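You operate a simulated robot arm through the tools that you are given. There is no shell and no other tool. Be economical: measure what you need, move in short steps, check, and stop when the job is done.

The job below is to be done with a simulated robot arm. You get a single attempt, and the scene is never put back.

## Task
Set the green stop at 120 mm and clamp the module marked 29 against it with the purple stop.
Fine: Lock the green stop before clamping and the purple one after.

It is judged by the outcome, as a careful person would: the job done as asked, and still so three seconds after it is handed in. It fails if anything else is knocked over, pushed out of place, dropped, spilled or broken.

## Robot
A 6-joint arm with a two-finger parallel gripper, fixed in place. Base frame: the origin is at the foot of the arm, x ahead of it, y to its left, z up; the work surface is at about z = 0.8. Readings come in m, rad, newtons and seconds.
With the tool pointing down near the work surface it reaches from about 0.24 to 0.64 m from the base axis. Its first joint turns from -1.152 to 1.152 rad. Payload 2.7 kg.
The tool frame sits at the grasp point between the pads (the TCP): z along the fingers, y along the line on which they close. The tips reach 0.023 m beyond it. Largest opening 0.094 m; finger width 0.038, thickness 0.01; the body of the gripper, 0.054 by 0.096 m, starts 0.039 m behind the TCP.
Orientation is that of the tool frame in the base frame, as [roll, pitch, yaw] about the fixed x, y, z axes, in that order (R = Rz(yaw) Ry(pitch) Rx(roll)). With the fingers straight down and closing along the base's y, the tool's x points along the base's -x, its y along +y and its z along -z.

## Interface
- The arm moves only by the tool move_arm. Its argument "moves" is a list of rows, each a list of 7 numbers: the opening, from 0 (shut) to 1 (fully open), then the shift along the tool's x, y, z in units of 300 mm (1.0 is 300 mm), then the turn, a rotation vector about the tool's x, y, z in units of 90 degrees (1.0 is 90 degrees). In form: [[hand, dx, dy, dz, ax, ay, az], ...]. A call has 1 to 8 rows; each row is the pose to reach, as a shift and turn from the pose commanded when the call began, along the tool's axes at that moment. A call with a number of a shift or a turn outside -1 to 1 is refused whole. Rows are played at 5 a second. More than 0.05 m and 0.15 rad between two rows, or a gripper value outside its range, and nothing of the call is played. A pose out of reach is approached as far as the arm can. The call stops where the force on the tool passes 70 N (or 10 N more than at its start, if that is more) or the arm is blocked; 0.2 s more then pass. The fingers move at their own pace (about 0.045 m/s each) and stop on an object; they squeeze with about 22 N. The grip force told is the motor's: it shows also when the fingers shut on nothing. Time passes only in rows, and 0.2 s behind the last, so rows that repeat a pose let the fingers close. It gives the time, the measured TCP pose, the force on the tool (base axes), the opening and the grip force at its end, in the units of the frame above (readings bear some noise), with the torque about the TCP (base axes, N m) and any sound that the robot's microphone picked up.
- Cameras (640 x 400 px; columns grow to the right, rows downward): "scene" is fixed at [0.0755, -0.4389, 1.3921]; the picture's right is [0.73, -0.68, 0.00], its down [-0.44, -0.48, -0.76] and it looks along [0.52, 0.56, -0.65] (base axes); focal length 274 px, centre (320, 200). "wrist" rides on the gripper at [0.086, 0.016, -0.074] in the tool frame; the picture's right is [-0.18, 0.98, 0.00], its down [-0.58, -0.11, -0.81] and it looks along [-0.79, -0.15, 0.59] (tool axes); focal length 243 px, centre (320, 200).
- camera(camera): a new picture of that camera. No time passes.
- locate(camera, pixels): for up to 12 pixels [column, row] of the newest picture of that camera ("zoom" is the newest enlarged one), the place [x, y, z] in the base frame of the surface seen there, good to about 0.002 m. No time passes.
- close_up(camera, box): a new picture of the part [left, top, right, bottom] of that camera's present view, enlarged. No time passes.
- hand_in(): hands the job in; it is judged then, once.

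Work in short steps. Measure before you move; look again where a grasp or a placing could have gone wrong, and mend it. You have 80 turns and 34 pictures in all, those below and enlarged ones among them. Open the gripper and draw the arm clear of the work before you hand the job in, unless the task says otherwise; then end with one line.

The tools are called after "Request:" as a command line: name --pt "numbers of a row" for each row, then --argument value for the rest, lists and objects as JSON in quotes. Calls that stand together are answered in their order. move_arm: Moves the arm, as the interface text tells. Its arguments: {"type":"object","properties":{"moves":{"type":"array","items":{"type":"array","items":{"type":"number"}}}},"required":["moves"]} The other tools are called the same way: camera (camera) takes a picture; locate (camera, pixels) gives the place of the surface under pixels of a picture; close_up (camera, box) takes an enlarged picture of a part of a camera's view; hand_in () hands the job in.

At the start:

```text
time: 0.0
eef_pos: [0.3858, 0.0191, 1.1588]
tool_rot: [3.141, 0.001, -3.142]
ft_force: [-0.1, 0.2, 0.2]
torque: [0.01, 0.01, 0.02]
grip_width: 0.094
gripper_force: 0.0
```

scene: 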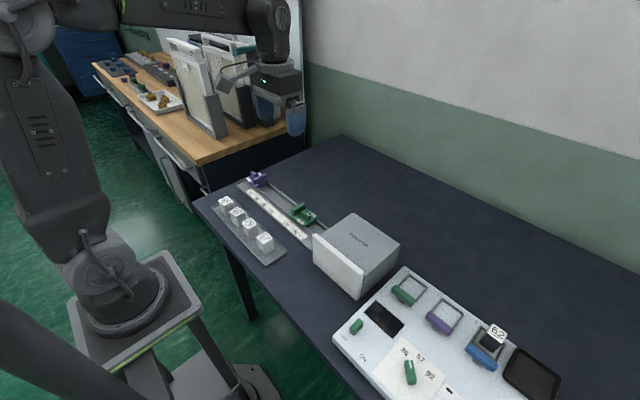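
wrist: 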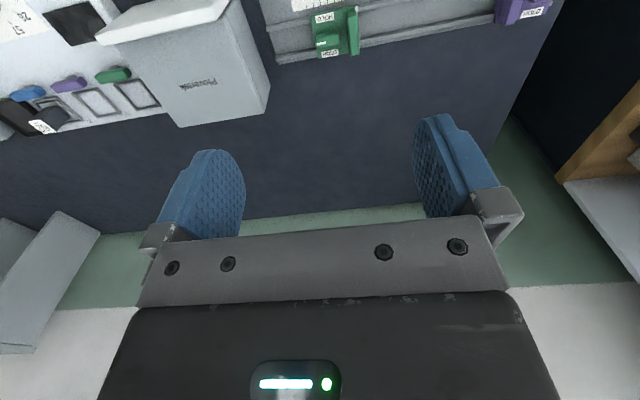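

I start by looking closer at the rail, stops and modules (scene around columns 200-330, rows 165-270) and at the device panel.

Request:
close_up --camera "scene" --box '[200, 160, 340, 270]'

Request:
close_up --camera "scene" --box '[320, 250, 580, 400]'

Request:
close_up --camera "wrist" --box '[200, 0, 580, 130]'

```text
3.64 times, centred on (270, 215) of scene
```

zoom: 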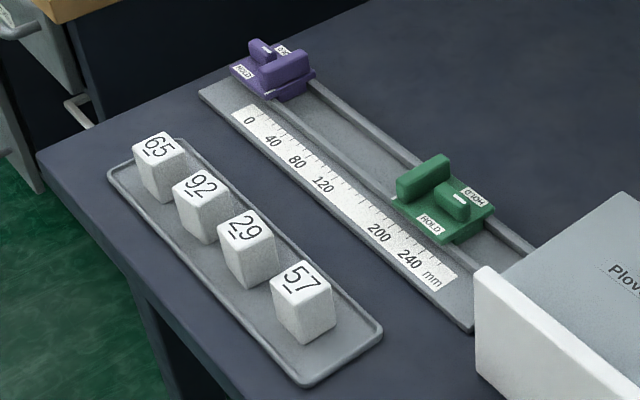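

```text
2.46 times, centred on (450, 325) of scene
```

zoom: 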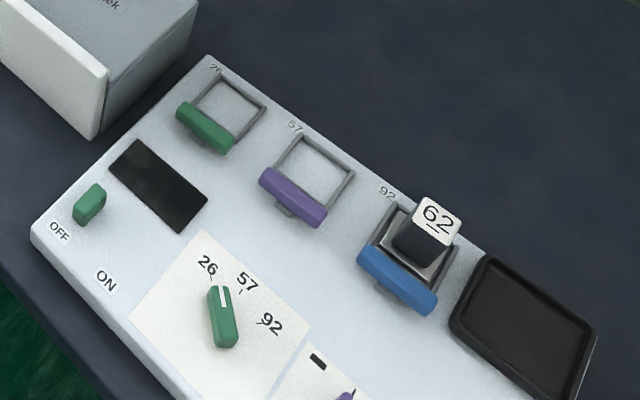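

```text
1.68 times, centred on (390, 65) of wrist
```

zoom: 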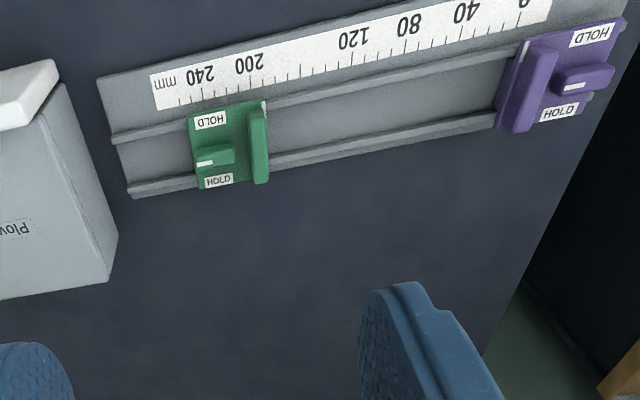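

The green jaw with its pointer reads about 187 mm, and both knobs lie along the rail, so they are free. I locate rail, scale and stop points in the wrist zoom.

Request:
locate --camera "zoom" --pixels '[[264, 104], [258, 145], [266, 180], [215, 156], [200, 162], [528, 45], [512, 95], [584, 80], [352, 50], [249, 76], [400, 85], [400, 128]]'

Request:
close_up --camera "scene" --box '[205, 185, 295, 265]'

```text
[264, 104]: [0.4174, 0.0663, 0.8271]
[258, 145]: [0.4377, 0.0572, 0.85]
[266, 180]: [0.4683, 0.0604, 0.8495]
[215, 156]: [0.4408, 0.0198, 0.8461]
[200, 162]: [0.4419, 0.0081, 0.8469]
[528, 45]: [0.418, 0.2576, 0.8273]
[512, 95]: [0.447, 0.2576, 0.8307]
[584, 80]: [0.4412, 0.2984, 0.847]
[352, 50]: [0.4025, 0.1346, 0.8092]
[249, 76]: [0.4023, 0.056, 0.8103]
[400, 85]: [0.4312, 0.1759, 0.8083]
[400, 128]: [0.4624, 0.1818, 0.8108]
```

```text
5.00 times, centred on (250, 225) of scene
```

zoom: 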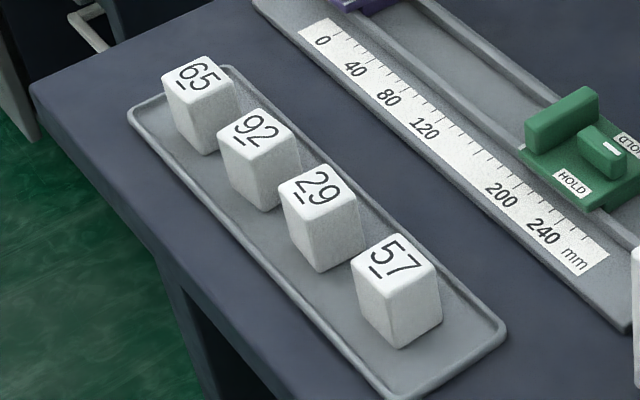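

Now the modules: corners of the top of 29, neighbours, tray floor.

Request:
locate --camera "zoom" --pixels '[[282, 195], [325, 168], [356, 197], [313, 214], [318, 190], [255, 135], [395, 258], [318, 268], [322, 40], [424, 128], [500, 195], [542, 231]]'

```text
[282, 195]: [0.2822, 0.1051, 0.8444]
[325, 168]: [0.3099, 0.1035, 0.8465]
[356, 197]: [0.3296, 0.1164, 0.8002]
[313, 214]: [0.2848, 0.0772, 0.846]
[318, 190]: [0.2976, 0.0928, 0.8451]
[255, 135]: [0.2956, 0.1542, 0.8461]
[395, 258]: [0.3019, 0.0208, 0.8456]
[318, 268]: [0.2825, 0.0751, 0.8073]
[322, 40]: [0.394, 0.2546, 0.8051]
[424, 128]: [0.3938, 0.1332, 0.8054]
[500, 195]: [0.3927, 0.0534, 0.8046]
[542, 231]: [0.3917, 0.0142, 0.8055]
```

The scale fits y ≈ 0.254 − reading, so 120 mm is near y = 0.134. I move lower and back for a sharper, perpendicular view of the scale.

Request:
move_arm --pt "1 0.077 0.054 0.106 0 0 0" --pt "1 0.155 0.108 0.212 0 0 0" --pt "1 0.232 0.162 0.318 0 0 0" --pt "1 0.31 0.216 0.424 0 0 0" --pt "1 0.387 0.27 0.53 0 0 0" --pt "1 0.387 0.27 0.53 0 0 0"

Request:
camera --camera "wrist"

```text
time: 1.4
eef_pos: [0.2687, 0.0978, 0.9992]
tool_rot: [-3.141, 0.0, -3.141]
ft_force: [0.7, -0.4, -0.5]
torque: [-0.02, -0.02, -0.01]
grip_width: 0.0942
gripper_force: 0.2
```

```text
27 pictures are left
```

wrist: 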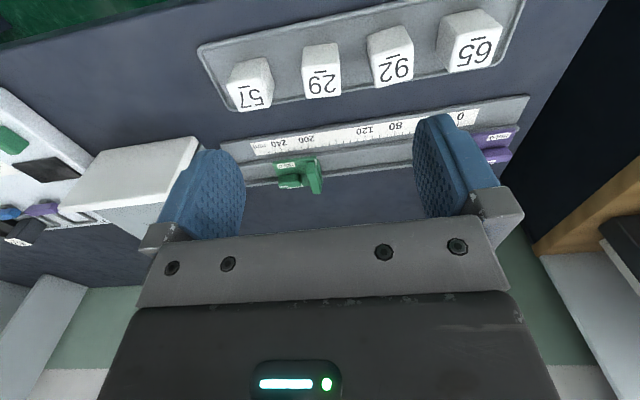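

Request:
close_up --camera "wrist" --box '[240, 110, 420, 200]'

```text
3.56 times, centred on (330, 155) of wrist
```

zoom: 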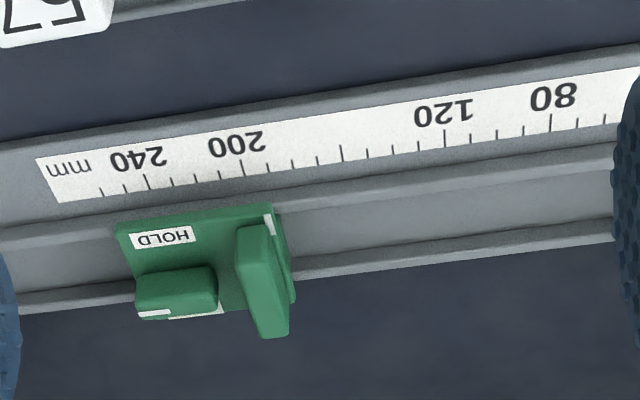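

The zoom shows the pointer mark at (269,224) and the ticks 120 at (445,140), 160 at (341,152), 200 at (242,168), 80 at (550,122). I locate these and the jaw and knob points.

Request:
locate --camera "zoom" --pixels '[[445, 140], [341, 152], [242, 168], [550, 122], [266, 214], [272, 234], [246, 232], [264, 232], [288, 250], [150, 312], [210, 285], [176, 293]]'

Request:
close_up --camera "scene" --box '[280, 190, 330, 240]'

```text
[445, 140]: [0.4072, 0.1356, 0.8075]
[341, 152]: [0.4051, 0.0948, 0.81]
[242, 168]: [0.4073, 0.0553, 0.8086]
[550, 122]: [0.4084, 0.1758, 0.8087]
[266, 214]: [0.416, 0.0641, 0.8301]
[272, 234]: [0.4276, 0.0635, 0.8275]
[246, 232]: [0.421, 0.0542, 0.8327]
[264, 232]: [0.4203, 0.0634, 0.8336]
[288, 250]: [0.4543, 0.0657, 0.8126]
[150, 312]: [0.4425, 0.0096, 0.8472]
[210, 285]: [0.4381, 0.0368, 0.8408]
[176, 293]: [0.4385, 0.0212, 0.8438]
```

```text
8.00 times, centred on (305, 215) of scene
```

zoom: 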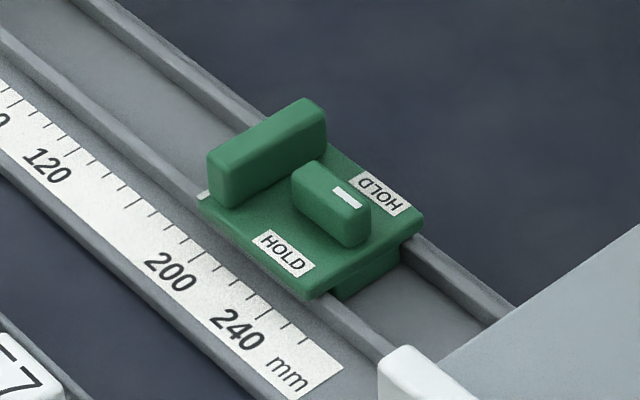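

Marker reads about 190 mm and the ticks put 120 at y ≈ 0.1355. The knob is centred near (0.4415, 0.0225), top z 0.847. I go above it while turning the tool so that the fingers close along x.

Request:
move_arm --pt "1 -0.072 -0.031 0.029 0 0 0.09" --pt "1 -0.144 -0.063 0.058 0 0 0.18" --pt "1 -0.216 -0.094 0.087 0 0 0.27" --pt "1 -0.288 -0.126 0.116 0 0 0.36" --pt "1 -0.36 -0.157 0.144 0 0 0.45" --pt "1 -0.432 -0.188 0.173 0 0 0.54" --pt "1 -0.504 -0.22 0.202 0 0 0.63" --pt "1 -0.576 -0.251 0.231 0 0 0.72"

Request:
move_arm --pt "1 0 0 0 0 0 0.09" --pt "1 0 0 0 0 0 0.18" --pt "1 0 0 0 0 0 0.28" --pt "1 0 0 0 0 0 0.28"

Request:
close_up --camera "scene" --box '[220, 130, 380, 250]'

```text
time: 3.2
eef_pos: [0.4418, 0.0239, 0.931]
tool_rot: [-3.142, 0.001, 2.009]
ft_force: [-0.6, -0.8, 0.0]
torque: [0.0, -0.01, -0.02]
grip_width: 0.0941
gripper_force: 0.1
```

```text
refused: row 3 steps farther than a row can; nothing moved
```

```text
3.33 times, centred on (300, 190) of scene
```

zoom: 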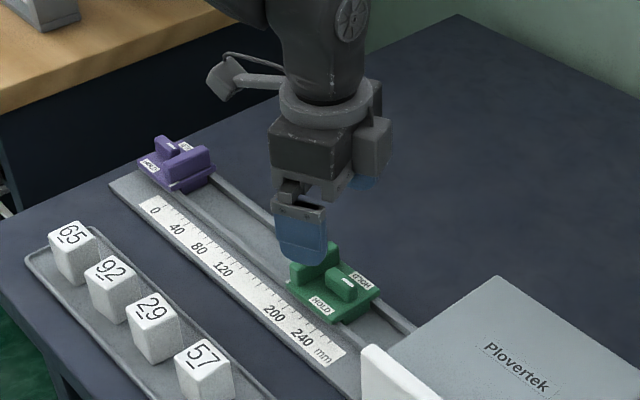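

The rotation step was slightly too large; I redo it in smaller steps and look with the wrist camera.

Request:
move_arm --pt "1 0 0 0 0 0 0.09" --pt "1 0 0 0 0 0 0.18" --pt "1 0 0 0 0 0 0.23" --pt "1 0 0 0 0 0 0.28" --pt "1 0 0 0 0 0 0.28"

Request:
camera --camera "wrist"

```text
time: 4.4
eef_pos: [0.4413, 0.0243, 0.9314]
tool_rot: [3.141, 0.0, 1.569]
ft_force: [0.8, 0.3, 0.8]
torque: [0.04, -0.05, -0.02]
grip_width: 0.094
gripper_force: 0.1
```

```text
23 pictures are left
```

wrist: 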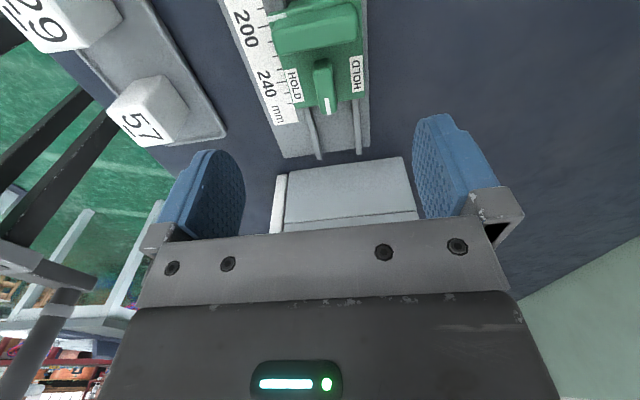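

The knob is at (315-335, 60-113) with its white end toward −y. I locate its points, the plate edges, and the rail end for heights.

Request:
locate --camera "wrist" --pixels '[[322, 62], [316, 80], [332, 80], [326, 104], [275, 35], [357, 35], [292, 85], [357, 75], [340, 125], [313, 130], [357, 130], [340, 190]]'

```text
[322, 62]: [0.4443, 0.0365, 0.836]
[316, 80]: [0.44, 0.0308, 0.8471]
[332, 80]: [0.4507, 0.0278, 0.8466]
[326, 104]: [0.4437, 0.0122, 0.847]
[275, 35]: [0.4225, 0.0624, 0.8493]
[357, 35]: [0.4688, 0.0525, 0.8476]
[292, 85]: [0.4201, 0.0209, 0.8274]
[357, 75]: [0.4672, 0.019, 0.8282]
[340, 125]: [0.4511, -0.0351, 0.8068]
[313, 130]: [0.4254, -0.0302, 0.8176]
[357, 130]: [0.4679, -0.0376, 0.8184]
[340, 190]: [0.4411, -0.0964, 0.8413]
```

Knob centre ≈ (0.444, 0.023). I descend to TCP z 0.853 over it and close.

Request:
move_arm --pt "0.6 -0.004 0.009 0.09 0 0 0" --pt "0.6 -0.004 0.009 0.18 0 0 0" --pt "0.6 -0.004 0.009 0.23 0 0 0" --pt "0.6 -0.004 0.009 0.261 0 0 0" --pt "0 -0.004 0.009 0.261 0 0 0" --pt "0 -0.004 0.009 0.261 0 0 0" --pt "0 -0.004 0.009 0.261 0 0 0" --pt "0 -0.004 0.009 0.261 0 0 0"

```text
time: 6.2
eef_pos: [0.4447, 0.0224, 0.8514]
tool_rot: [-3.137, -0.001, 1.57]
ft_force: [-10.7, 0.0, 2.6]
torque: [-0.05, 0.06, -0.04]
grip_width: 0.0124
gripper_force: 44.7
```

Gripped at 12.4 mm. I drag the green stop about 69 mm toward +y (tool +x), relaxing 1 mm in x.

Request:
move_arm --pt "0 0.0 -0.003 0 0 0 0" --pt "0 0.03 -0.003 0 0 0 0" --pt "0 0.07 -0.003 0 0 0 0" --pt "0 0.11 -0.003 0 0 0 0" --pt "0 0.15 -0.003 0 0 0 0" --pt "0 0.19 -0.003 0 0 0 0" --pt "0 0.23 -0.003 0 0 0 0" --pt "0 0.23 -0.003 0 0 0 0"

Request:
close_up --camera "scene" --box '[240, 170, 320, 230]'

Request:
camera --camera "wrist"

```text
time: 8.0
eef_pos: [0.4457, 0.0907, 0.8521]
tool_rot: [3.141, 0.001, 1.571]
ft_force: [15.1, -0.8, -32.0]
torque: [0.17, -0.19, 0.05]
grip_width: 0.0124
gripper_force: 45.1
```

```text
6.67 times, centred on (280, 200) of scene
```

zoom: 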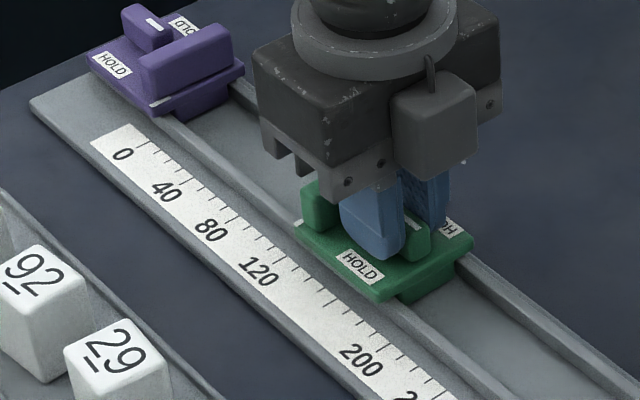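

```text
21 pictures are left
```

wrist: 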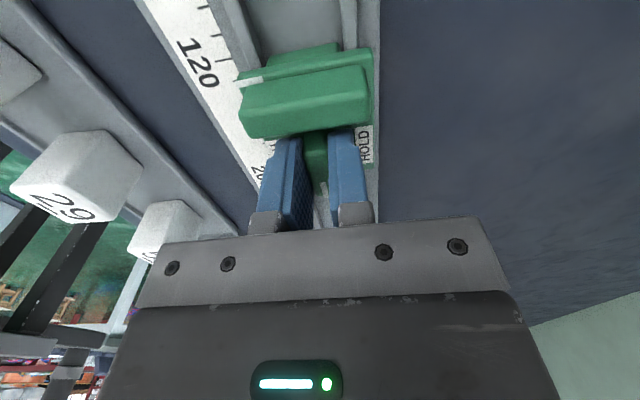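

The stop moved along; the wrist camera now sees the mark at about (250,82) beside the ticks. I zoom there.

Request:
close_up --camera "wrist" --box '[150, 0, 290, 88]'

```text
4.55 times, centred on (220, 44) of wrist
```

zoom: 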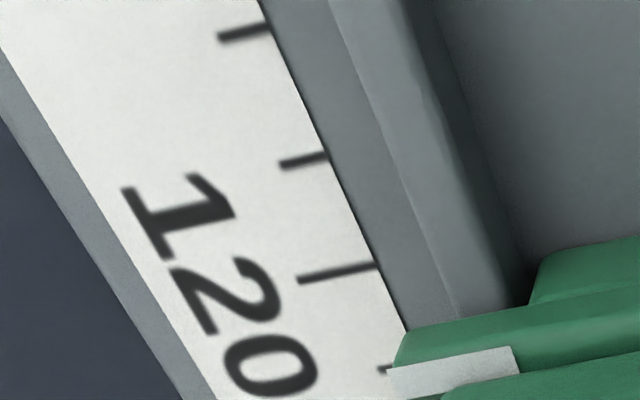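

I locate the 110, 120, 130 ticks and the mark's front and rear edges.

Request:
locate --camera "zoom" --pixels '[[262, 30], [318, 157], [365, 268], [345, 272], [384, 369], [450, 360], [460, 372], [465, 384], [510, 349], [518, 370], [395, 371], [400, 390]]'

```text
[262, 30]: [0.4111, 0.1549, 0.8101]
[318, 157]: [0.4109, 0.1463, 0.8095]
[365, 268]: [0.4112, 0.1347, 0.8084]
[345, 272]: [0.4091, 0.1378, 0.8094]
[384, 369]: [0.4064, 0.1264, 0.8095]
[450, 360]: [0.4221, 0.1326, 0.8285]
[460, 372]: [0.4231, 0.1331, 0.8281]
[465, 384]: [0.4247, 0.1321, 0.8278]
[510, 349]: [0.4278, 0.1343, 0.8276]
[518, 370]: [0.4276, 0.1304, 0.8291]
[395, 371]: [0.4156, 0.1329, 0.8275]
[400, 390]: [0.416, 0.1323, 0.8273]
```

Averages: 120 tick at y ≈ 0.1355, mark at ≈ 0.1324, so about 3 mm more is needed. I move 3 mm on, release and rise.

Request:
move_arm --pt "0 0.005 0 0 0 0 0" --pt "0 0.01 0 0 0 0 0" --pt "0 0.01 0 0 0 0 0" --pt "0.4 0.01 0 0 0 0 0" --pt "0.4 0.01 0 0 0 0 0" --pt "0.4 0.01 0 -0.1 0 0 0" --pt "0.4 0.01 0 -0.2 0 0 0" --pt "0.4 0.01 0 -0.2 0 0 0"

```text
time: 9.8
eef_pos: [0.4438, 0.0961, 0.9137]
tool_rot: [-3.141, -0.001, 1.571]
ft_force: [0.2, 0.3, 0.2]
torque: [-0.02, 0.03, -0.03]
grip_width: 0.0373
gripper_force: 0.1
```

I swing back to the perpendicular orientation with the wrist camera at the y of the 120 tick, to read the mark without parallax.

Request:
move_arm --pt "0.6 0.01 -0.03 -0.03 0 0 -0.09" --pt "0.8 0.02 -0.06 -0.05 0 0 -0.18" --pt "1 0.03 -0.1 -0.073 0 0 -0.27" --pt "1 0.04 -0.14 -0.073 0 0 -0.36" --pt "1 0.05 -0.18 -0.073 0 0 -0.45" --pt "1 0.06 -0.22 -0.073 0 0 -0.54" --pt "1 0.07 -0.26 -0.073 0 0 -0.63" --pt "1 0.08 -0.293 -0.073 0 0 -0.72"

Request:
move_arm --pt "1 0 0 0 0 0 -0.09" --pt "1 0 0 0 0 0 -0.18" --pt "1 0 0 0 0 0 -0.23" --pt "1 0 0 0 0 0 -0.28" --pt "1 0 0 0 0 0 -0.28"

Request:
camera --camera "wrist"

```text
time: 11.6
eef_pos: [0.3559, 0.1196, 0.9356]
tool_rot: [-3.141, 0.001, 2.704]
ft_force: [0.4, -0.6, 0.1]
torque: [-0.03, -0.01, 0.01]
grip_width: 0.094
gripper_force: 0.1
```

```text
time: 12.8
eef_pos: [0.3575, 0.1181, 0.9348]
tool_rot: [-3.141, 0.0, 3.141]
ft_force: [0.4, 0.9, 0.0]
torque: [0.02, -0.03, 0.02]
grip_width: 0.0941
gripper_force: 0.1
```

```text
19 pictures are left
```

wrist: 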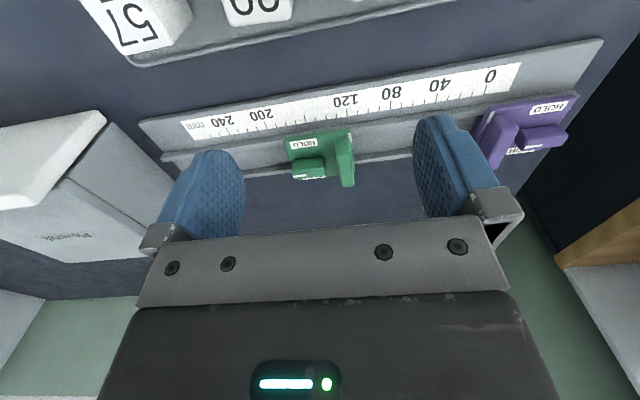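

The mark is near (350,130) under the 120 tick; I zoom in for the reading.

Request:
close_up --camera "wrist" --box '[300, 85, 396, 145]'

```text
6.67 times, centred on (348, 115) of wrist
```

zoom: 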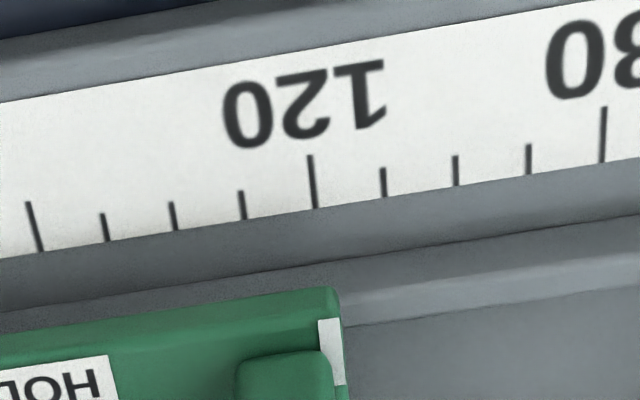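

The mark's centre (328,320)→ lies on the extension of the 120 tick line within ~0.2 mm, so the position is right. I locate the knob and, since visible, purple's mark points.

Request:
locate --camera "wrist" --pixels '[[296, 176], [308, 167], [322, 163], [309, 160], [346, 150], [340, 138], [520, 138], [560, 130], [540, 132], [500, 135]]'

```text
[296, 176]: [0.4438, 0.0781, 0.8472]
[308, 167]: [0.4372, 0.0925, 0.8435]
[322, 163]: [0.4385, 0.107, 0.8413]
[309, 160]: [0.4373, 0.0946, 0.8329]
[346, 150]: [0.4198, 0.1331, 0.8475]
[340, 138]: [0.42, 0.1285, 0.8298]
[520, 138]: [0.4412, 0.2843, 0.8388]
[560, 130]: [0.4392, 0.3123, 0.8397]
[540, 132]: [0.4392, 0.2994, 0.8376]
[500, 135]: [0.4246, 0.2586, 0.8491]
```

Knob centre is about (0.444, 0.0935). I go back above it in the x-closing orientation.

Request:
move_arm --pt "1 -0.036 -0.01 0 0 0 0.09" --pt "1 -0.072 -0.02 0 0 0 0.18" --pt "1 -0.108 -0.03 0 0 0 0.27" --pt "1 -0.144 -0.04 0 0 0 0.36" --pt "1 -0.18 -0.05 0 0 0 0.45" --pt "1 -0.216 -0.06 0 0 0 0.54" --pt "1 -0.252 -0.07 0 0 0 0.63" --pt "1 -0.288 -0.08 0 0 0 0.72"

Request:
move_arm --pt "1 0 0 0 0 0 0.09" --pt "1 0 0 0 0 0 0.18" --pt "1 0 0 0 0 0 0.23" --pt "1 0 0 0 0 0 0.28" --pt "1 0 0 0 0 0 0.28"

Request:
close_up --camera "wrist" --box '[240, 0, 400, 130]'

```text
time: 14.6
eef_pos: [0.4436, 0.0948, 0.9356]
tool_rot: [-3.14, 0.0, 2.006]
ft_force: [1.3, -0.1, 0.0]
torque: [0.02, 0.01, 0.0]
grip_width: 0.0942
gripper_force: 0.0
```

```text
time: 15.8
eef_pos: [0.4445, 0.0945, 0.9344]
tool_rot: [3.141, 0.0, 1.569]
ft_force: [-0.5, -0.4, 0.4]
torque: [0.02, -0.05, -0.01]
grip_width: 0.094
gripper_force: 0.1
```

```text
3.08 times, centred on (320, 65) of wrist
```

zoom: 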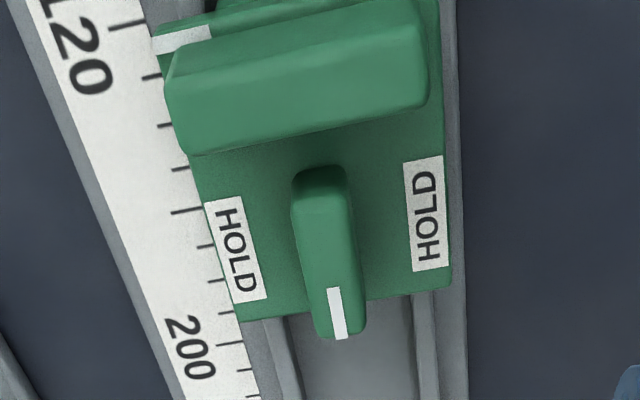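

HOLD labels likely sit at pivot's y. I locate label ends and knob top ends.

Request:
locate --camera "zoom" --pixels '[[224, 203], [249, 300], [236, 250], [422, 160], [432, 268], [427, 214], [322, 196], [341, 332], [331, 265], [300, 265], [360, 265], [320, 168]]'

```text
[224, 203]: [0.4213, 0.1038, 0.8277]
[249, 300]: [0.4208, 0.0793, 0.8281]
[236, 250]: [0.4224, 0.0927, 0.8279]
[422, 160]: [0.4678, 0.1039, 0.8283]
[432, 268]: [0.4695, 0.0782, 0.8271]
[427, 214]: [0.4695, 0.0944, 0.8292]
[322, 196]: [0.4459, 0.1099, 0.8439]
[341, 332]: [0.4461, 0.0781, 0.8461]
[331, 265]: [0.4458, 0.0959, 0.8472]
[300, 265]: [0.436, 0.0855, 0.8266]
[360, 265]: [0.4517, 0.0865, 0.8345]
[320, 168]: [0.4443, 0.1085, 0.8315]
```

Pivot ≈ (0.445, 0.093). I descend, close on the knob.

Request:
move_arm --pt "0.6 -0.005 0.002 0.09 0 0 0" --pt "0.6 -0.005 0.002 0.18 0 0 0" --pt "0.6 -0.005 0.002 0.23 0 0 0" --pt "0.6 -0.005 0.002 0.271 0 0 0" --pt "0 -0.005 0.002 0.271 0 0 0" --pt "0 -0.005 0.002 0.271 0 0 0" --pt "0 -0.005 0.002 0.271 0 0 0" --pt "0 -0.005 0.002 0.271 0 0 0"

```text
time: 17.6
eef_pos: [0.4456, 0.0928, 0.8546]
tool_rot: [3.139, -0.001, 1.572]
ft_force: [12.8, 0.1, -7.2]
torque: [0.09, -0.15, 0.01]
grip_width: 0.0124
gripper_force: 45.1
```

Gripped. I rotate the knob 90° (tool −z) in small steps.

Request:
move_arm --pt "0 0 0 0 0 0 -0.07" --pt "0 0 0 0 0 0 -0.14" --pt "0 0 0 0 0 0 -0.21" --pt "0 0 0 0 0 0 -0.28" --pt "0 0 0 0 0 0 -0.35" --pt "0 0 0 0 0 0 -0.42" --pt "0 0 0 0 0 0 -0.49" --pt "0 0 0 0 0 0 -0.55"

Request:
move_arm --pt "0 0 0 0 0 0 -0.07" --pt "0 0 0 0 0 0 -0.14" --pt "0 0 0 0 0 0 -0.21" --pt "0 0 0 0 0 0 -0.28" --pt "0 0 0 0 0 0 -0.35" --pt "0 0 0 0 0 0 -0.41" --pt "0 0 0 0 0 0 -0.45" --pt "0 0 0 0 0 0 -0.45"

Request:
close_up --camera "scene" --box '[240, 170, 320, 230]'

```text
time: 19.4
eef_pos: [0.4477, 0.094, 0.8538]
tool_rot: [3.134, 0.005, 2.432]
ft_force: [30.6, -1.2, -8.6]
torque: [-0.14, -0.13, -1.67]
grip_width: 0.0331
gripper_force: 45.3
```

```text
time: 21.2
eef_pos: [0.4471, 0.0948, 0.8557]
tool_rot: [3.138, 0.013, -3.14]
ft_force: [20.7, -0.2, 16.9]
torque: [-0.02, -0.73, 0.0]
grip_width: 0.0333
gripper_force: 44.9
```

```text
6.67 times, centred on (280, 200) of scene
```

zoom: 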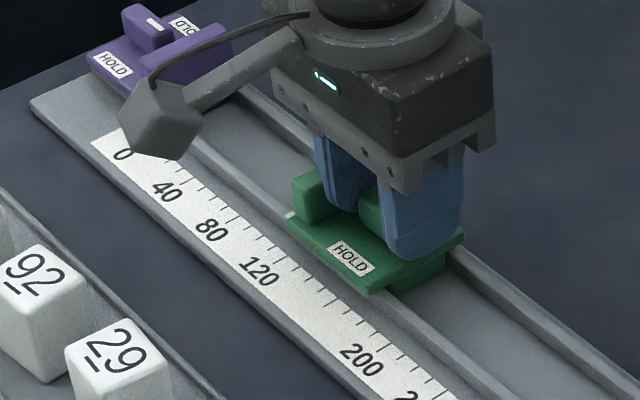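

Width went to 33 mm, so the fingers seem to have slipped round the knob rather than turning it. I release, rise and look.

Request:
move_arm --pt "0.6 0 0 0 0 0 0" --pt "0.6 0 0 0 0 0 0" --pt "0.8 0 0 -0.1 0 0 0" --pt "1 0 0 -0.2 0 0 0" --pt "1 0.08 0 -0.27 0 0 0" --pt "1 0.16 0.03 -0.27 0 0 0" --pt "1 0.25 0.08 -0.27 0 0 0" --pt "1 0.29 0.08 -0.27 0 0 0"

Request:
close_up --camera "wrist" --box '[280, 85, 400, 195]'

```text
time: 23.0
eef_pos: [0.3555, 0.1176, 0.9344]
tool_rot: [-3.142, 0.0, -3.14]
ft_force: [0.3, -0.7, 0.0]
torque: [0.02, 0.02, 0.01]
grip_width: 0.0938
gripper_force: 0.0
```

```text
3.64 times, centred on (340, 140) of wrist
```

zoom: 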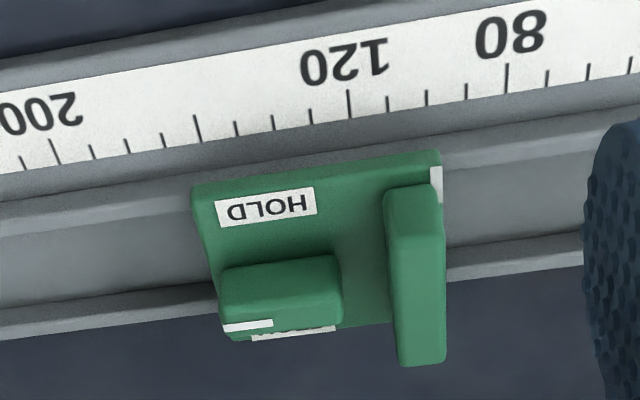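

The knob did not turn, and opening the fingers pushed the jaw: the mark now reads about 102 mm. I regrip the knob along x near y 0.111 and test the other turning direction in small steps.

Request:
move_arm --pt "1 -0.038 -0.003 0 0 0 0.09" --pt "1 -0.075 -0.006 0 0 0 0.18" --pt "1 -0.112 -0.009 0 0 0 0.27" --pt "1 -0.15 -0.012 0 0 0 0.36" --pt "1 -0.187 -0.015 0 0 0 0.45" --pt "1 -0.224 -0.018 0 0 0 0.54" --pt "1 -0.261 -0.021 0 0 0 0.63" --pt "1 -0.298 -0.024 0 0 0 0.72"

Request:
move_arm --pt "1 0 0 0 0 0 0.09" --pt "1 0 0 0 0 0 0.18" --pt "1 0 0 0 0 0 0.23" --pt "1 0 0 0 0 0 0.28" --pt "1 0 0 0 0 0 0.28"

Request:
close_up --camera "wrist" --box '[240, 0, 400, 130]'

```text
time: 24.8
eef_pos: [0.447, 0.1101, 0.933]
tool_rot: [3.14, 0.0, 2.006]
ft_force: [0.6, -0.9, 0.1]
torque: [0.01, 0.03, 0.0]
grip_width: 0.0935
gripper_force: 0.0
```

```text
time: 26.0
eef_pos: [0.4462, 0.11, 0.9332]
tool_rot: [-3.141, 0.001, 1.569]
ft_force: [-0.3, -0.3, -0.2]
torque: [-0.02, 0.01, 0.01]
grip_width: 0.0942
gripper_force: 0.1
```

```text
3.08 times, centred on (320, 65) of wrist
```

zoom: 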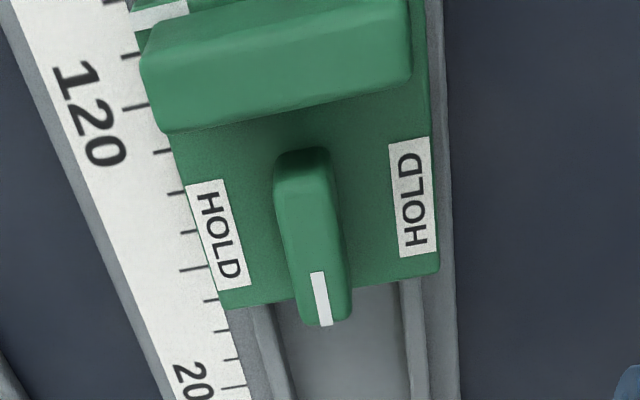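

I descend on the knob (about 2 mm further +y) and close.

Request:
move_arm --pt "0.6 0.007 -0.003 0.09 0 0 0" --pt "0.6 0.007 -0.003 0.18 0 0 0" --pt "0.6 0.007 -0.003 0.23 0 0 0" --pt "0.6 0.007 -0.003 0.27 0 0 0" --pt "0 0.007 -0.003 0.27 0 0 0" --pt "0 0.007 -0.003 0.27 0 0 0" --pt "0 0.007 -0.003 0.27 0 0 0" --pt "0 0.007 -0.003 0.27 0 0 0"

Request:
move_arm --pt "0 -0.02 0 0 0 0 0" --pt "0 -0.04 0 0 0 0 0" --pt "0 -0.06 0 0 0 0 0" --pt "0 -0.06 0 0 0 0 0.05" --pt "0 -0.06 0 0 0 0 0.1" --pt "0 -0.06 0 0 0 0 0.15" --pt "0 -0.06 0 0 0 0 0.2"

```text
time: 27.8
eef_pos: [0.4463, 0.113, 0.8515]
tool_rot: [3.141, -0.001, 1.572]
ft_force: [-0.4, 1.2, -1.8]
torque: [0.07, -0.05, 0.0]
grip_width: 0.0125
gripper_force: 45.4
```

```text
time: 29.4
eef_pos: [0.4449, 0.0938, 0.8527]
tool_rot: [3.141, -0.001, 1.255]
ft_force: [19.2, 0.1, -29.3]
torque: [-0.16, -0.21, 0.04]
grip_width: 0.0126
gripper_force: 44.4
```

Width stays 12.6 mm with almost no torque: this direction turns. Before locking, I read the mark with the wrist camera.

Request:
close_up --camera "wrist" --box '[200, 0, 360, 100]'

```text
4.00 times, centred on (280, 50) of wrist
```

zoom: 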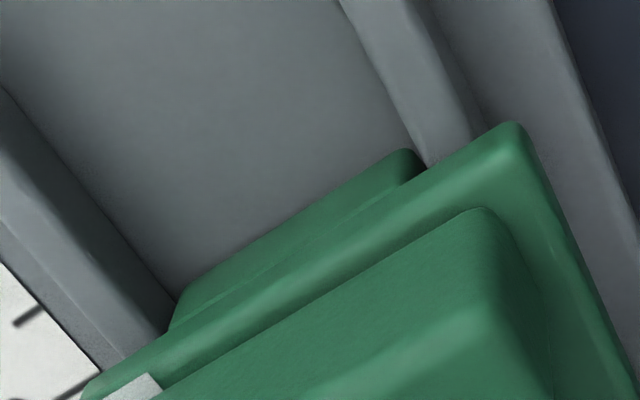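

The mark is lower-left now, near wrist (230,97); I zoom there.

Request:
close_up --camera "wrist" --box '[170, 50, 270, 120]'

```text
5.71 times, centred on (220, 85) of wrist
```

zoom: 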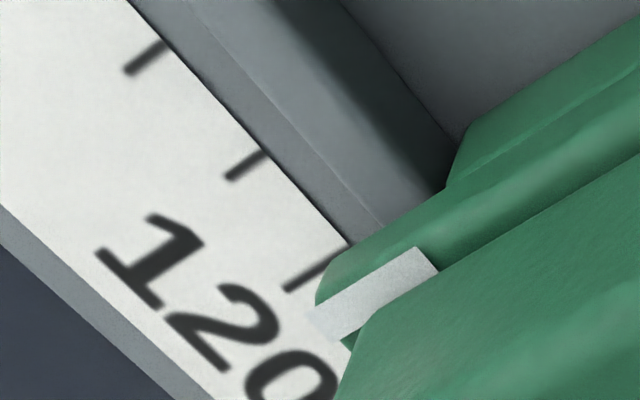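

I locate ticks and mark points here.

Request:
locate --camera "zoom" --pixels '[[160, 47], [132, 68], [262, 155], [232, 175], [315, 272], [295, 285], [418, 262], [375, 293], [340, 318], [425, 250], [395, 282], [360, 304]]'

```text
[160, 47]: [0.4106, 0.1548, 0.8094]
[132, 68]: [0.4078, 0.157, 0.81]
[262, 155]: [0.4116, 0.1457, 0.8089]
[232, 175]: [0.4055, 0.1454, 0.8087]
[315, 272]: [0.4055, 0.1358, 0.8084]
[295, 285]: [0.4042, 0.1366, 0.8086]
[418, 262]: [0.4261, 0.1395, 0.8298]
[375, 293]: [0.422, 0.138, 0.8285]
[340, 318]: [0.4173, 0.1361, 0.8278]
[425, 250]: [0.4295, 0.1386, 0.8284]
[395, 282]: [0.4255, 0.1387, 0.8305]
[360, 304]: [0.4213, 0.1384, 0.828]
```

Mark is about 2 mm beyond the 120 tick (0.1382 vs 0.1359). I shift 2 mm back and continue turning to the HOLD position.

Request:
move_arm --pt "0 -0.0063 0.0021 0 0 0 0" --pt "0 -0.0063 0.0021 0 0 0 0.09" --pt "0 -0.0063 0.0021 0 0 0 0.18" --pt "0 -0.0063 0.0021 0 0 0 0.27" --pt "0 -0.0063 0.0021 0 0 0 0.35"

```text
time: 30.6
eef_pos: [0.4456, 0.0936, 0.8538]
tool_rot: [-3.141, -0.004, 0.704]
ft_force: [22.9, -0.3, -37.0]
torque: [-0.14, -0.13, 0.0]
grip_width: 0.0126
gripper_force: 44.4
```

Still turning freely at 12.6 mm; I complete the quarter turn.

Request:
move_arm --pt "0 0 0 0 0 0 0.09" --pt "0 0 0 0 0 0 0.18" --pt "0 0 0 0 0 0 0.27" --pt "0 0 0 0 0 0 0.36" --pt "0 0 0 0 0 0 0.45" --pt "0 0 0 0 0 0 0.45"

Request:
close_up --camera "scene" --box '[240, 170, 320, 230]'

```text
time: 31.6
eef_pos: [0.4466, 0.0411, 0.8512]
tool_rot: [-3.075, -0.021, 0.206]
ft_force: [-7.4, -0.2, 8.6]
torque: [-0.74, 0.15, -0.01]
grip_width: 0.0131
gripper_force: 45.2
out of reach, approached as far as the arm can: row 3, 4, 5
stopped in row 5: the force on the tool passed its limit at 83 N (the readings are from after the stop); the commanded pose is now the measured one
```

```text
6.67 times, centred on (280, 200) of scene
```

zoom: 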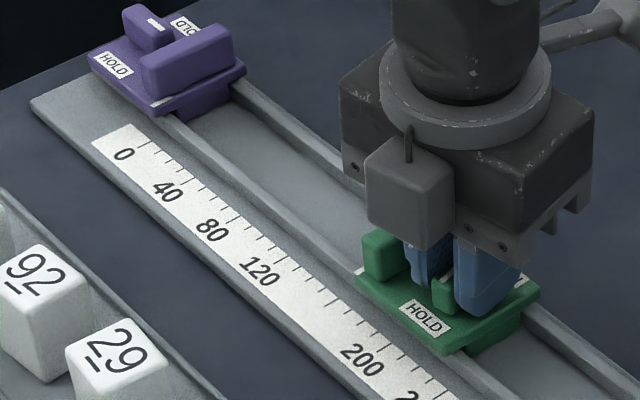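

The wrist hit its joint limit near yaw 0.2 and the arm dragged the still-free stop to about y 0.04; the knob is turned ~78°. I open slightly (finger sits between knob and jaw), straighten the tilt and lift.

Request:
move_arm --pt "0.22 0 0 0 0 0 0" --pt "0.22 0 0 0 0 0 0" --pt "0.22 0 0 -0.05 0 0 0" --pt "0.22 0 0 -0.12 0 0 0" --pt "0.22 0 0 -0.2 -0.021 -0.007 0" --pt "0.22 0 0 -0.27 -0.042 -0.013 0" --pt "0.22 0 0 -0.27 -0.042 -0.013 0"

```text
time: 33.2
eef_pos: [0.45, 0.0087, 0.9293]
tool_rot: [-3.118, -0.009, 0.227]
ft_force: [0.5, 0.3, -0.6]
torque: [0.01, 0.02, 0.01]
grip_width: 0.0207
gripper_force: 0.1
out of reach, approached as far as the arm can: row 5, 6, 7
```

I unwind the wrist, turning the tool toward yaw ~192° (the same knob line, other side).

Request:
move_arm --pt "0.3 0 0 0 0 0 -0.09" --pt "0.5 0 0 0 0 0 -0.18" --pt "0.5 0 0 0 0 0 -0.27" --pt "0.5 0 0 0 0 0 -0.36" --pt "0.5 0 0 0 0 0 -0.45" --pt "0.5 0 0 0 0 0 -0.54" --pt "0.5 0 0 0 0 0 -0.63" --pt "0.5 0 0 0 0 0 -0.72"

Request:
move_arm --pt "0.5 0 0 0 0 0 -0.09" --pt "0.5 0 0 0 0 0 -0.18" --pt "0.5 0 0 0 0 0 -0.27" --pt "0.5 0 0 0 0 0 -0.36" --pt "0.5 0 0 0 0 0 -0.45" --pt "0.5 0 0 0 0 0 -0.54" --pt "0.5 0 0 0 0 0 -0.63" --pt "0.5 0 0 0 0 0 -0.72"

Request:
move_arm --pt "0.5 0 0 0 0 0 -0.09" --pt "0.5 0 0 0 0 0 -0.18" --pt "0.5 0 0 0 0 0 -0.27" --pt "0.5 0 0 0 0 0 -0.36" --pt "0.5 0 0 0 0 0 -0.45" --pt "0.5 0 0 0 0 0 -0.54" --pt "0.5 0 0 0 0 0 -0.54"

Request:
camera --camera "wrist"

```text
time: 35.0
eef_pos: [0.4493, 0.0089, 0.9292]
tool_rot: [3.136, -0.001, 1.339]
ft_force: [0.1, -0.5, -0.5]
torque: [0.02, 0.0, 0.02]
grip_width: 0.0472
gripper_force: 0.0
```

```text
time: 36.8
eef_pos: [0.4494, 0.0093, 0.9291]
tool_rot: [3.139, 0.004, 2.472]
ft_force: [0.9, 0.6, 1.0]
torque: [0.02, 0.0, -0.01]
grip_width: 0.0469
gripper_force: 0.0
```

```text
time: 38.4
eef_pos: [0.4494, 0.0084, 0.9281]
tool_rot: [-3.142, 0.004, -2.963]
ft_force: [0.5, -0.2, -1.5]
torque: [-0.02, 0.02, -0.03]
grip_width: 0.0468
gripper_force: 0.0
```

```text
10 pictures are left
```

wrist: 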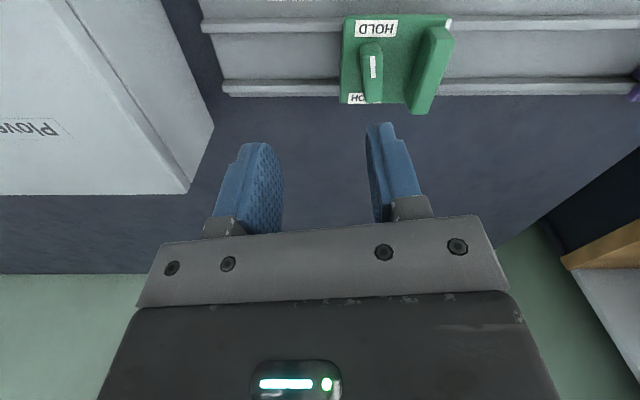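

The knob now lies nearly across, white end toward −x. I locate knob ends, labels and the mark.

Request:
locate --camera "wrist" --pixels '[[371, 47], [372, 70], [374, 100], [364, 70], [382, 70], [378, 28], [360, 99], [449, 22], [435, 35], [420, 100], [345, 60], [447, 19]]'

```text
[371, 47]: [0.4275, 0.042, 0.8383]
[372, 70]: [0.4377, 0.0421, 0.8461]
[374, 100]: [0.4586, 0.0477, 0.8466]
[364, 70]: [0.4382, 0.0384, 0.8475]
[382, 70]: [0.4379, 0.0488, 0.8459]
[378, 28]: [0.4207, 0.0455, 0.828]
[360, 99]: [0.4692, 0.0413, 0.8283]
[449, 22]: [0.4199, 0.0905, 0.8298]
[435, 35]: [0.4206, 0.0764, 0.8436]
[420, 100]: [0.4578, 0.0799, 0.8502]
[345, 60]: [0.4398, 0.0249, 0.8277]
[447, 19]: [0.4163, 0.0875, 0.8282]
```

Pivot ≈ (0.4445, 0.0455), mark ≈ 0.088. I position over the knob with a small opening, descend and close.

Request:
move_arm --pt "0.25 -0.003 0.06 0 0 0 0" --pt "0.25 -0.006 0.125 0.05 0 0 0" --pt "0.25 -0.006 0.125 0.12 0 0 0" --pt "0.25 -0.006 0.125 0.19 0 0 0" --pt "0.25 -0.006 0.125 0.249 0 0 0" --pt "0 -0.006 0.125 0.249 0 0 0" --pt "0 -0.006 0.125 0.249 0 0 0" --pt "0 -0.006 0.125 0.249 0 0 0"

```text
time: 40.2
eef_pos: [0.4443, 0.0445, 0.8541]
tool_rot: [3.141, 0.006, -2.964]
ft_force: [-1.2, 0.0, -1.3]
torque: [0.01, -0.17, 0.01]
grip_width: 0.0125
gripper_force: 45.0
```

Gripped at 12.5 mm. I drag +47.5 mm in y and read the mark with the wrist camera.

Request:
move_arm --pt "0 -0.005 0.026 0 0 0 0" --pt "0 -0.01 0.055 0 0 0 0" --pt "0 -0.015 0.085 0 0 0 0" --pt "0 -0.02 0.115 0 0 0 0" --pt "0 -0.025 0.14 0 0 0 0" --pt "0 -0.028 0.156 0 0 0 0" --pt "0 -0.028 0.156 0 0 0 0"

Request:
close_up --camera "wrist" --box '[340, 0, 520, 110]'

```text
time: 41.8
eef_pos: [0.4453, 0.0927, 0.8537]
tool_rot: [-3.141, 0.002, -2.965]
ft_force: [-0.5, -0.8, -20.4]
torque: [0.06, -0.21, -0.01]
grip_width: 0.0125
gripper_force: 44.9
```

```text
3.56 times, centred on (430, 55) of wrist
```

zoom: 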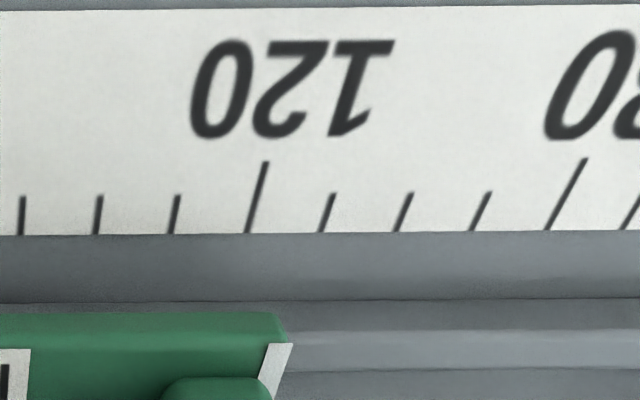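

The image axes are nearly aligned with the rail here. I compute mark ≈ 1 mm past the tick toward purple; I check with locate at many points.

Request:
locate --camera "zoom" --pixels '[[250, 220], [264, 168], [322, 225], [400, 224], [550, 222], [98, 225], [279, 350], [276, 358], [272, 370], [268, 382], [281, 347], [274, 364]]'

```text
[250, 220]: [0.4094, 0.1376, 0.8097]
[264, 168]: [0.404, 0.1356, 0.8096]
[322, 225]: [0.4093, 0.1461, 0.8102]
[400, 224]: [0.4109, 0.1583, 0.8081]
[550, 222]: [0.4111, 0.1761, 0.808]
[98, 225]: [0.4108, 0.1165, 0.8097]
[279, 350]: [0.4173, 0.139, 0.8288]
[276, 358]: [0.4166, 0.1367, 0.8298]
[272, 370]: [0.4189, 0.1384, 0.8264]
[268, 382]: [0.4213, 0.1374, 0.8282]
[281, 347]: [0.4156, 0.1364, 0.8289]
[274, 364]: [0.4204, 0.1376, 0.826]
```

Mark averages 0.1376 vs tick 0.1367: I shift −1 mm and turn the remaining ~10° to HOLD.

Request:
move_arm --pt "0 0.0006 -0.0033 0 0 0 0" --pt "0 0.0006 -0.0033 0 0 0 0" --pt "0 0.0006 -0.0033 0 0 0 0.04" --pt "0 0.0006 -0.0033 0 0 0 0.08" --pt "0 0.0006 -0.0033 0 0 0 0.113" --pt "0 0.0006 -0.0033 0 0 0 0.113"

```text
time: 43.2
eef_pos: [0.444, 0.0921, 0.8537]
tool_rot: [-3.139, 0.002, 3.138]
ft_force: [-1.3, -7.3, -23.4]
torque: [-0.13, 0.3, 0.08]
grip_width: 0.0125
gripper_force: 45.1
```

I test the lock with a 2 mm tug in y and return.

Request:
move_arm --pt "0 0 0 0 0 0 0.02" --pt "0 0 0.004 0 0 0 0.02" --pt "0 0 0.008 0 0 0 0.02"

Request:
move_arm --pt "0 0 -0.008 0 0 0 -0.02" --pt "0 0 -0.008 0 0 0 -0.02"

```text
time: 44.0
eef_pos: [0.4448, 0.0916, 0.854]
tool_rot: [-3.14, 0.003, 3.108]
ft_force: [-0.7, -34.4, -16.2]
torque: [-0.41, -0.36, 1.23]
grip_width: 0.0124
gripper_force: 45.5
```

```text
time: 44.6
eef_pos: [0.4446, 0.0925, 0.8542]
tool_rot: [3.139, 0.005, 3.137]
ft_force: [0.0, -20.5, -15.2]
torque: [-0.32, 0.75, 0.05]
grip_width: 0.0125
gripper_force: 45.1
```

The stop holds at 34 N: locked. I release with a small opening, lift and back off to check the reading.

Request:
move_arm --pt "0.25 0 0 0 0 0 0" --pt "0.25 0 0 0 0 0 0" --pt "0.25 0 0 -0.1 0 0 0" --pt "0.3 0 0 -0.2 0 0 0" --pt "1 0.05 0.02 -0.266 0 0 0" --pt "1 0.16 0.05 -0.266 0 0 0" --pt "1 0.297 0.083 -0.266 0 0 0" --pt "1 0.297 0.083 -0.266 0 0 0"

Request:
close_up --camera "wrist" --box '[295, 85, 405, 155]'

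```text
time: 46.4
eef_pos: [0.3548, 0.116, 0.9372]
tool_rot: [3.141, 0.005, 3.141]
ft_force: [0.5, -0.4, 0.5]
torque: [0.02, 0.03, 0.02]
grip_width: 0.0942
gripper_force: 0.1
```

```text
5.71 times, centred on (350, 120) of wrist
```

zoom: 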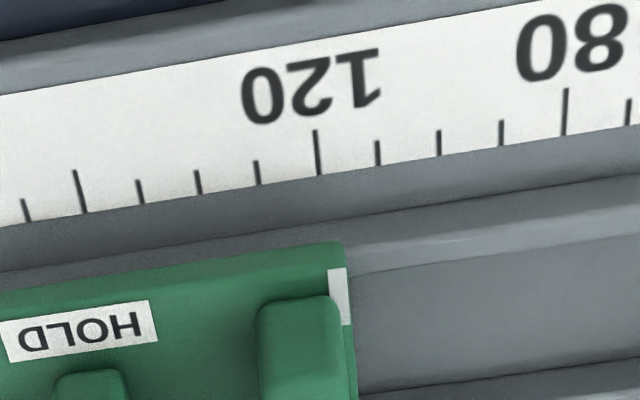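

The mark at (337,269) sits about 1 mm on the 0 side of the 120 tick line (expected ≈331), i.e. ~119 mm. I'll correct: regrip the locked knob first.

Request:
move_arm --pt "0.8 -0.15 -0.05 0 0 0 0" --pt "0.25 -0.297 -0.083 0 0 0 0" --pt "0.25 -0.297 -0.086 0.02 0 0 0" --pt "0.25 -0.297 -0.086 0.1 0 0 0" --pt "0.25 -0.297 -0.086 0.2 0 0 0" --pt "0.25 -0.297 -0.086 0.266 0 0 0" --pt "0 -0.297 -0.086 0.266 0 0 0" --pt "0 -0.297 -0.086 0.266 0 0 0"

Request:
move_arm --pt "0 0 0 0 0 0 0" --pt "0 0 0 0 0 0 0"

```text
time: 48.2
eef_pos: [0.4449, 0.0913, 0.8541]
tool_rot: [-3.141, 0.006, 3.14]
ft_force: [-1.7, -1.6, 0.4]
torque: [-0.07, 0.08, 0.05]
grip_width: 0.0122
gripper_force: 44.7
```

```text
time: 48.8
eef_pos: [0.4451, 0.0922, 0.8552]
tool_rot: [-3.141, 0.005, 3.138]
ft_force: [-1.0, -2.0, -2.4]
torque: [-0.02, -0.06, 0.05]
grip_width: 0.0125
gripper_force: 45.0
```

Lateral force is near zero, so command equals the stop's place. I unlock ~14°, shift −1.2 mm and relock.

Request:
move_arm --pt "0 0 0 0 0 0 -0.08" --pt "0 0 0 0 0 0 -0.16" --pt "0 0 0 0 0 0 -0.16" --pt "0 0 -0.004 0 0 0 -0.16" --pt "0 0 -0.004 0 0 0 -0.16" --pt "0 0 -0.004 0 0 0 -0.08" --pt "0 0 -0.004 0 0 0 0" --pt "0 0 -0.004 0 0 0 0.01"

Request:
move_arm --pt "0 0 0 0 0 0 0" --pt "0 0 0 0 0 0 0"

```text
time: 50.6
eef_pos: [0.4464, 0.0906, 0.8542]
tool_rot: [3.141, 0.008, 3.125]
ft_force: [0.3, 0.5, 4.2]
torque: [-0.03, 0.33, 0.69]
grip_width: 0.0125
gripper_force: 45.3
```

```text
time: 51.2
eef_pos: [0.4453, 0.0909, 0.8551]
tool_rot: [3.14, 0.007, 3.125]
ft_force: [0.8, -1.9, 1.5]
torque: [-0.08, -0.49, 0.61]
grip_width: 0.0122
gripper_force: 45.4
```

Moved ≈1.2 mm with no residual force. I release and go back to the same viewing pose.

Request:
move_arm --pt "0.25 0 0 0 0 0 0" --pt "0.25 0 0 0 0 0 0" --pt "0.25 0 0 -0.1 0 0 0" --pt "0.3 0 0 -0.2 0 0 0" --pt "1 0.05 0.02 -0.266 0 0 -0.01" --pt "1 0.16 0.06 -0.266 0 0 -0.01" --pt "1 0.297 0.097 -0.266 0 0 -0.01" --pt "1 0.297 0.097 -0.266 0 0 -0.01"

Request:
close_up --camera "wrist" --box '[295, 85, 405, 155]'

```text
time: 53.0
eef_pos: [0.3553, 0.119, 0.932]
tool_rot: [3.14, 0.004, 3.14]
ft_force: [0.6, 0.5, 0.3]
torque: [0.03, -0.04, 0.02]
grip_width: 0.094
gripper_force: 0.1
```

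```text
5.71 times, centred on (350, 120) of wrist
```

zoom: 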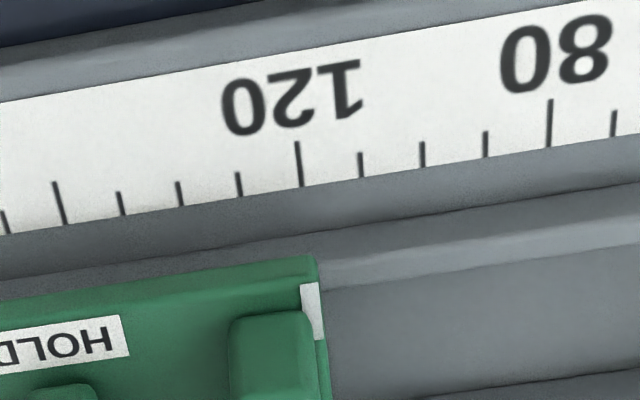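

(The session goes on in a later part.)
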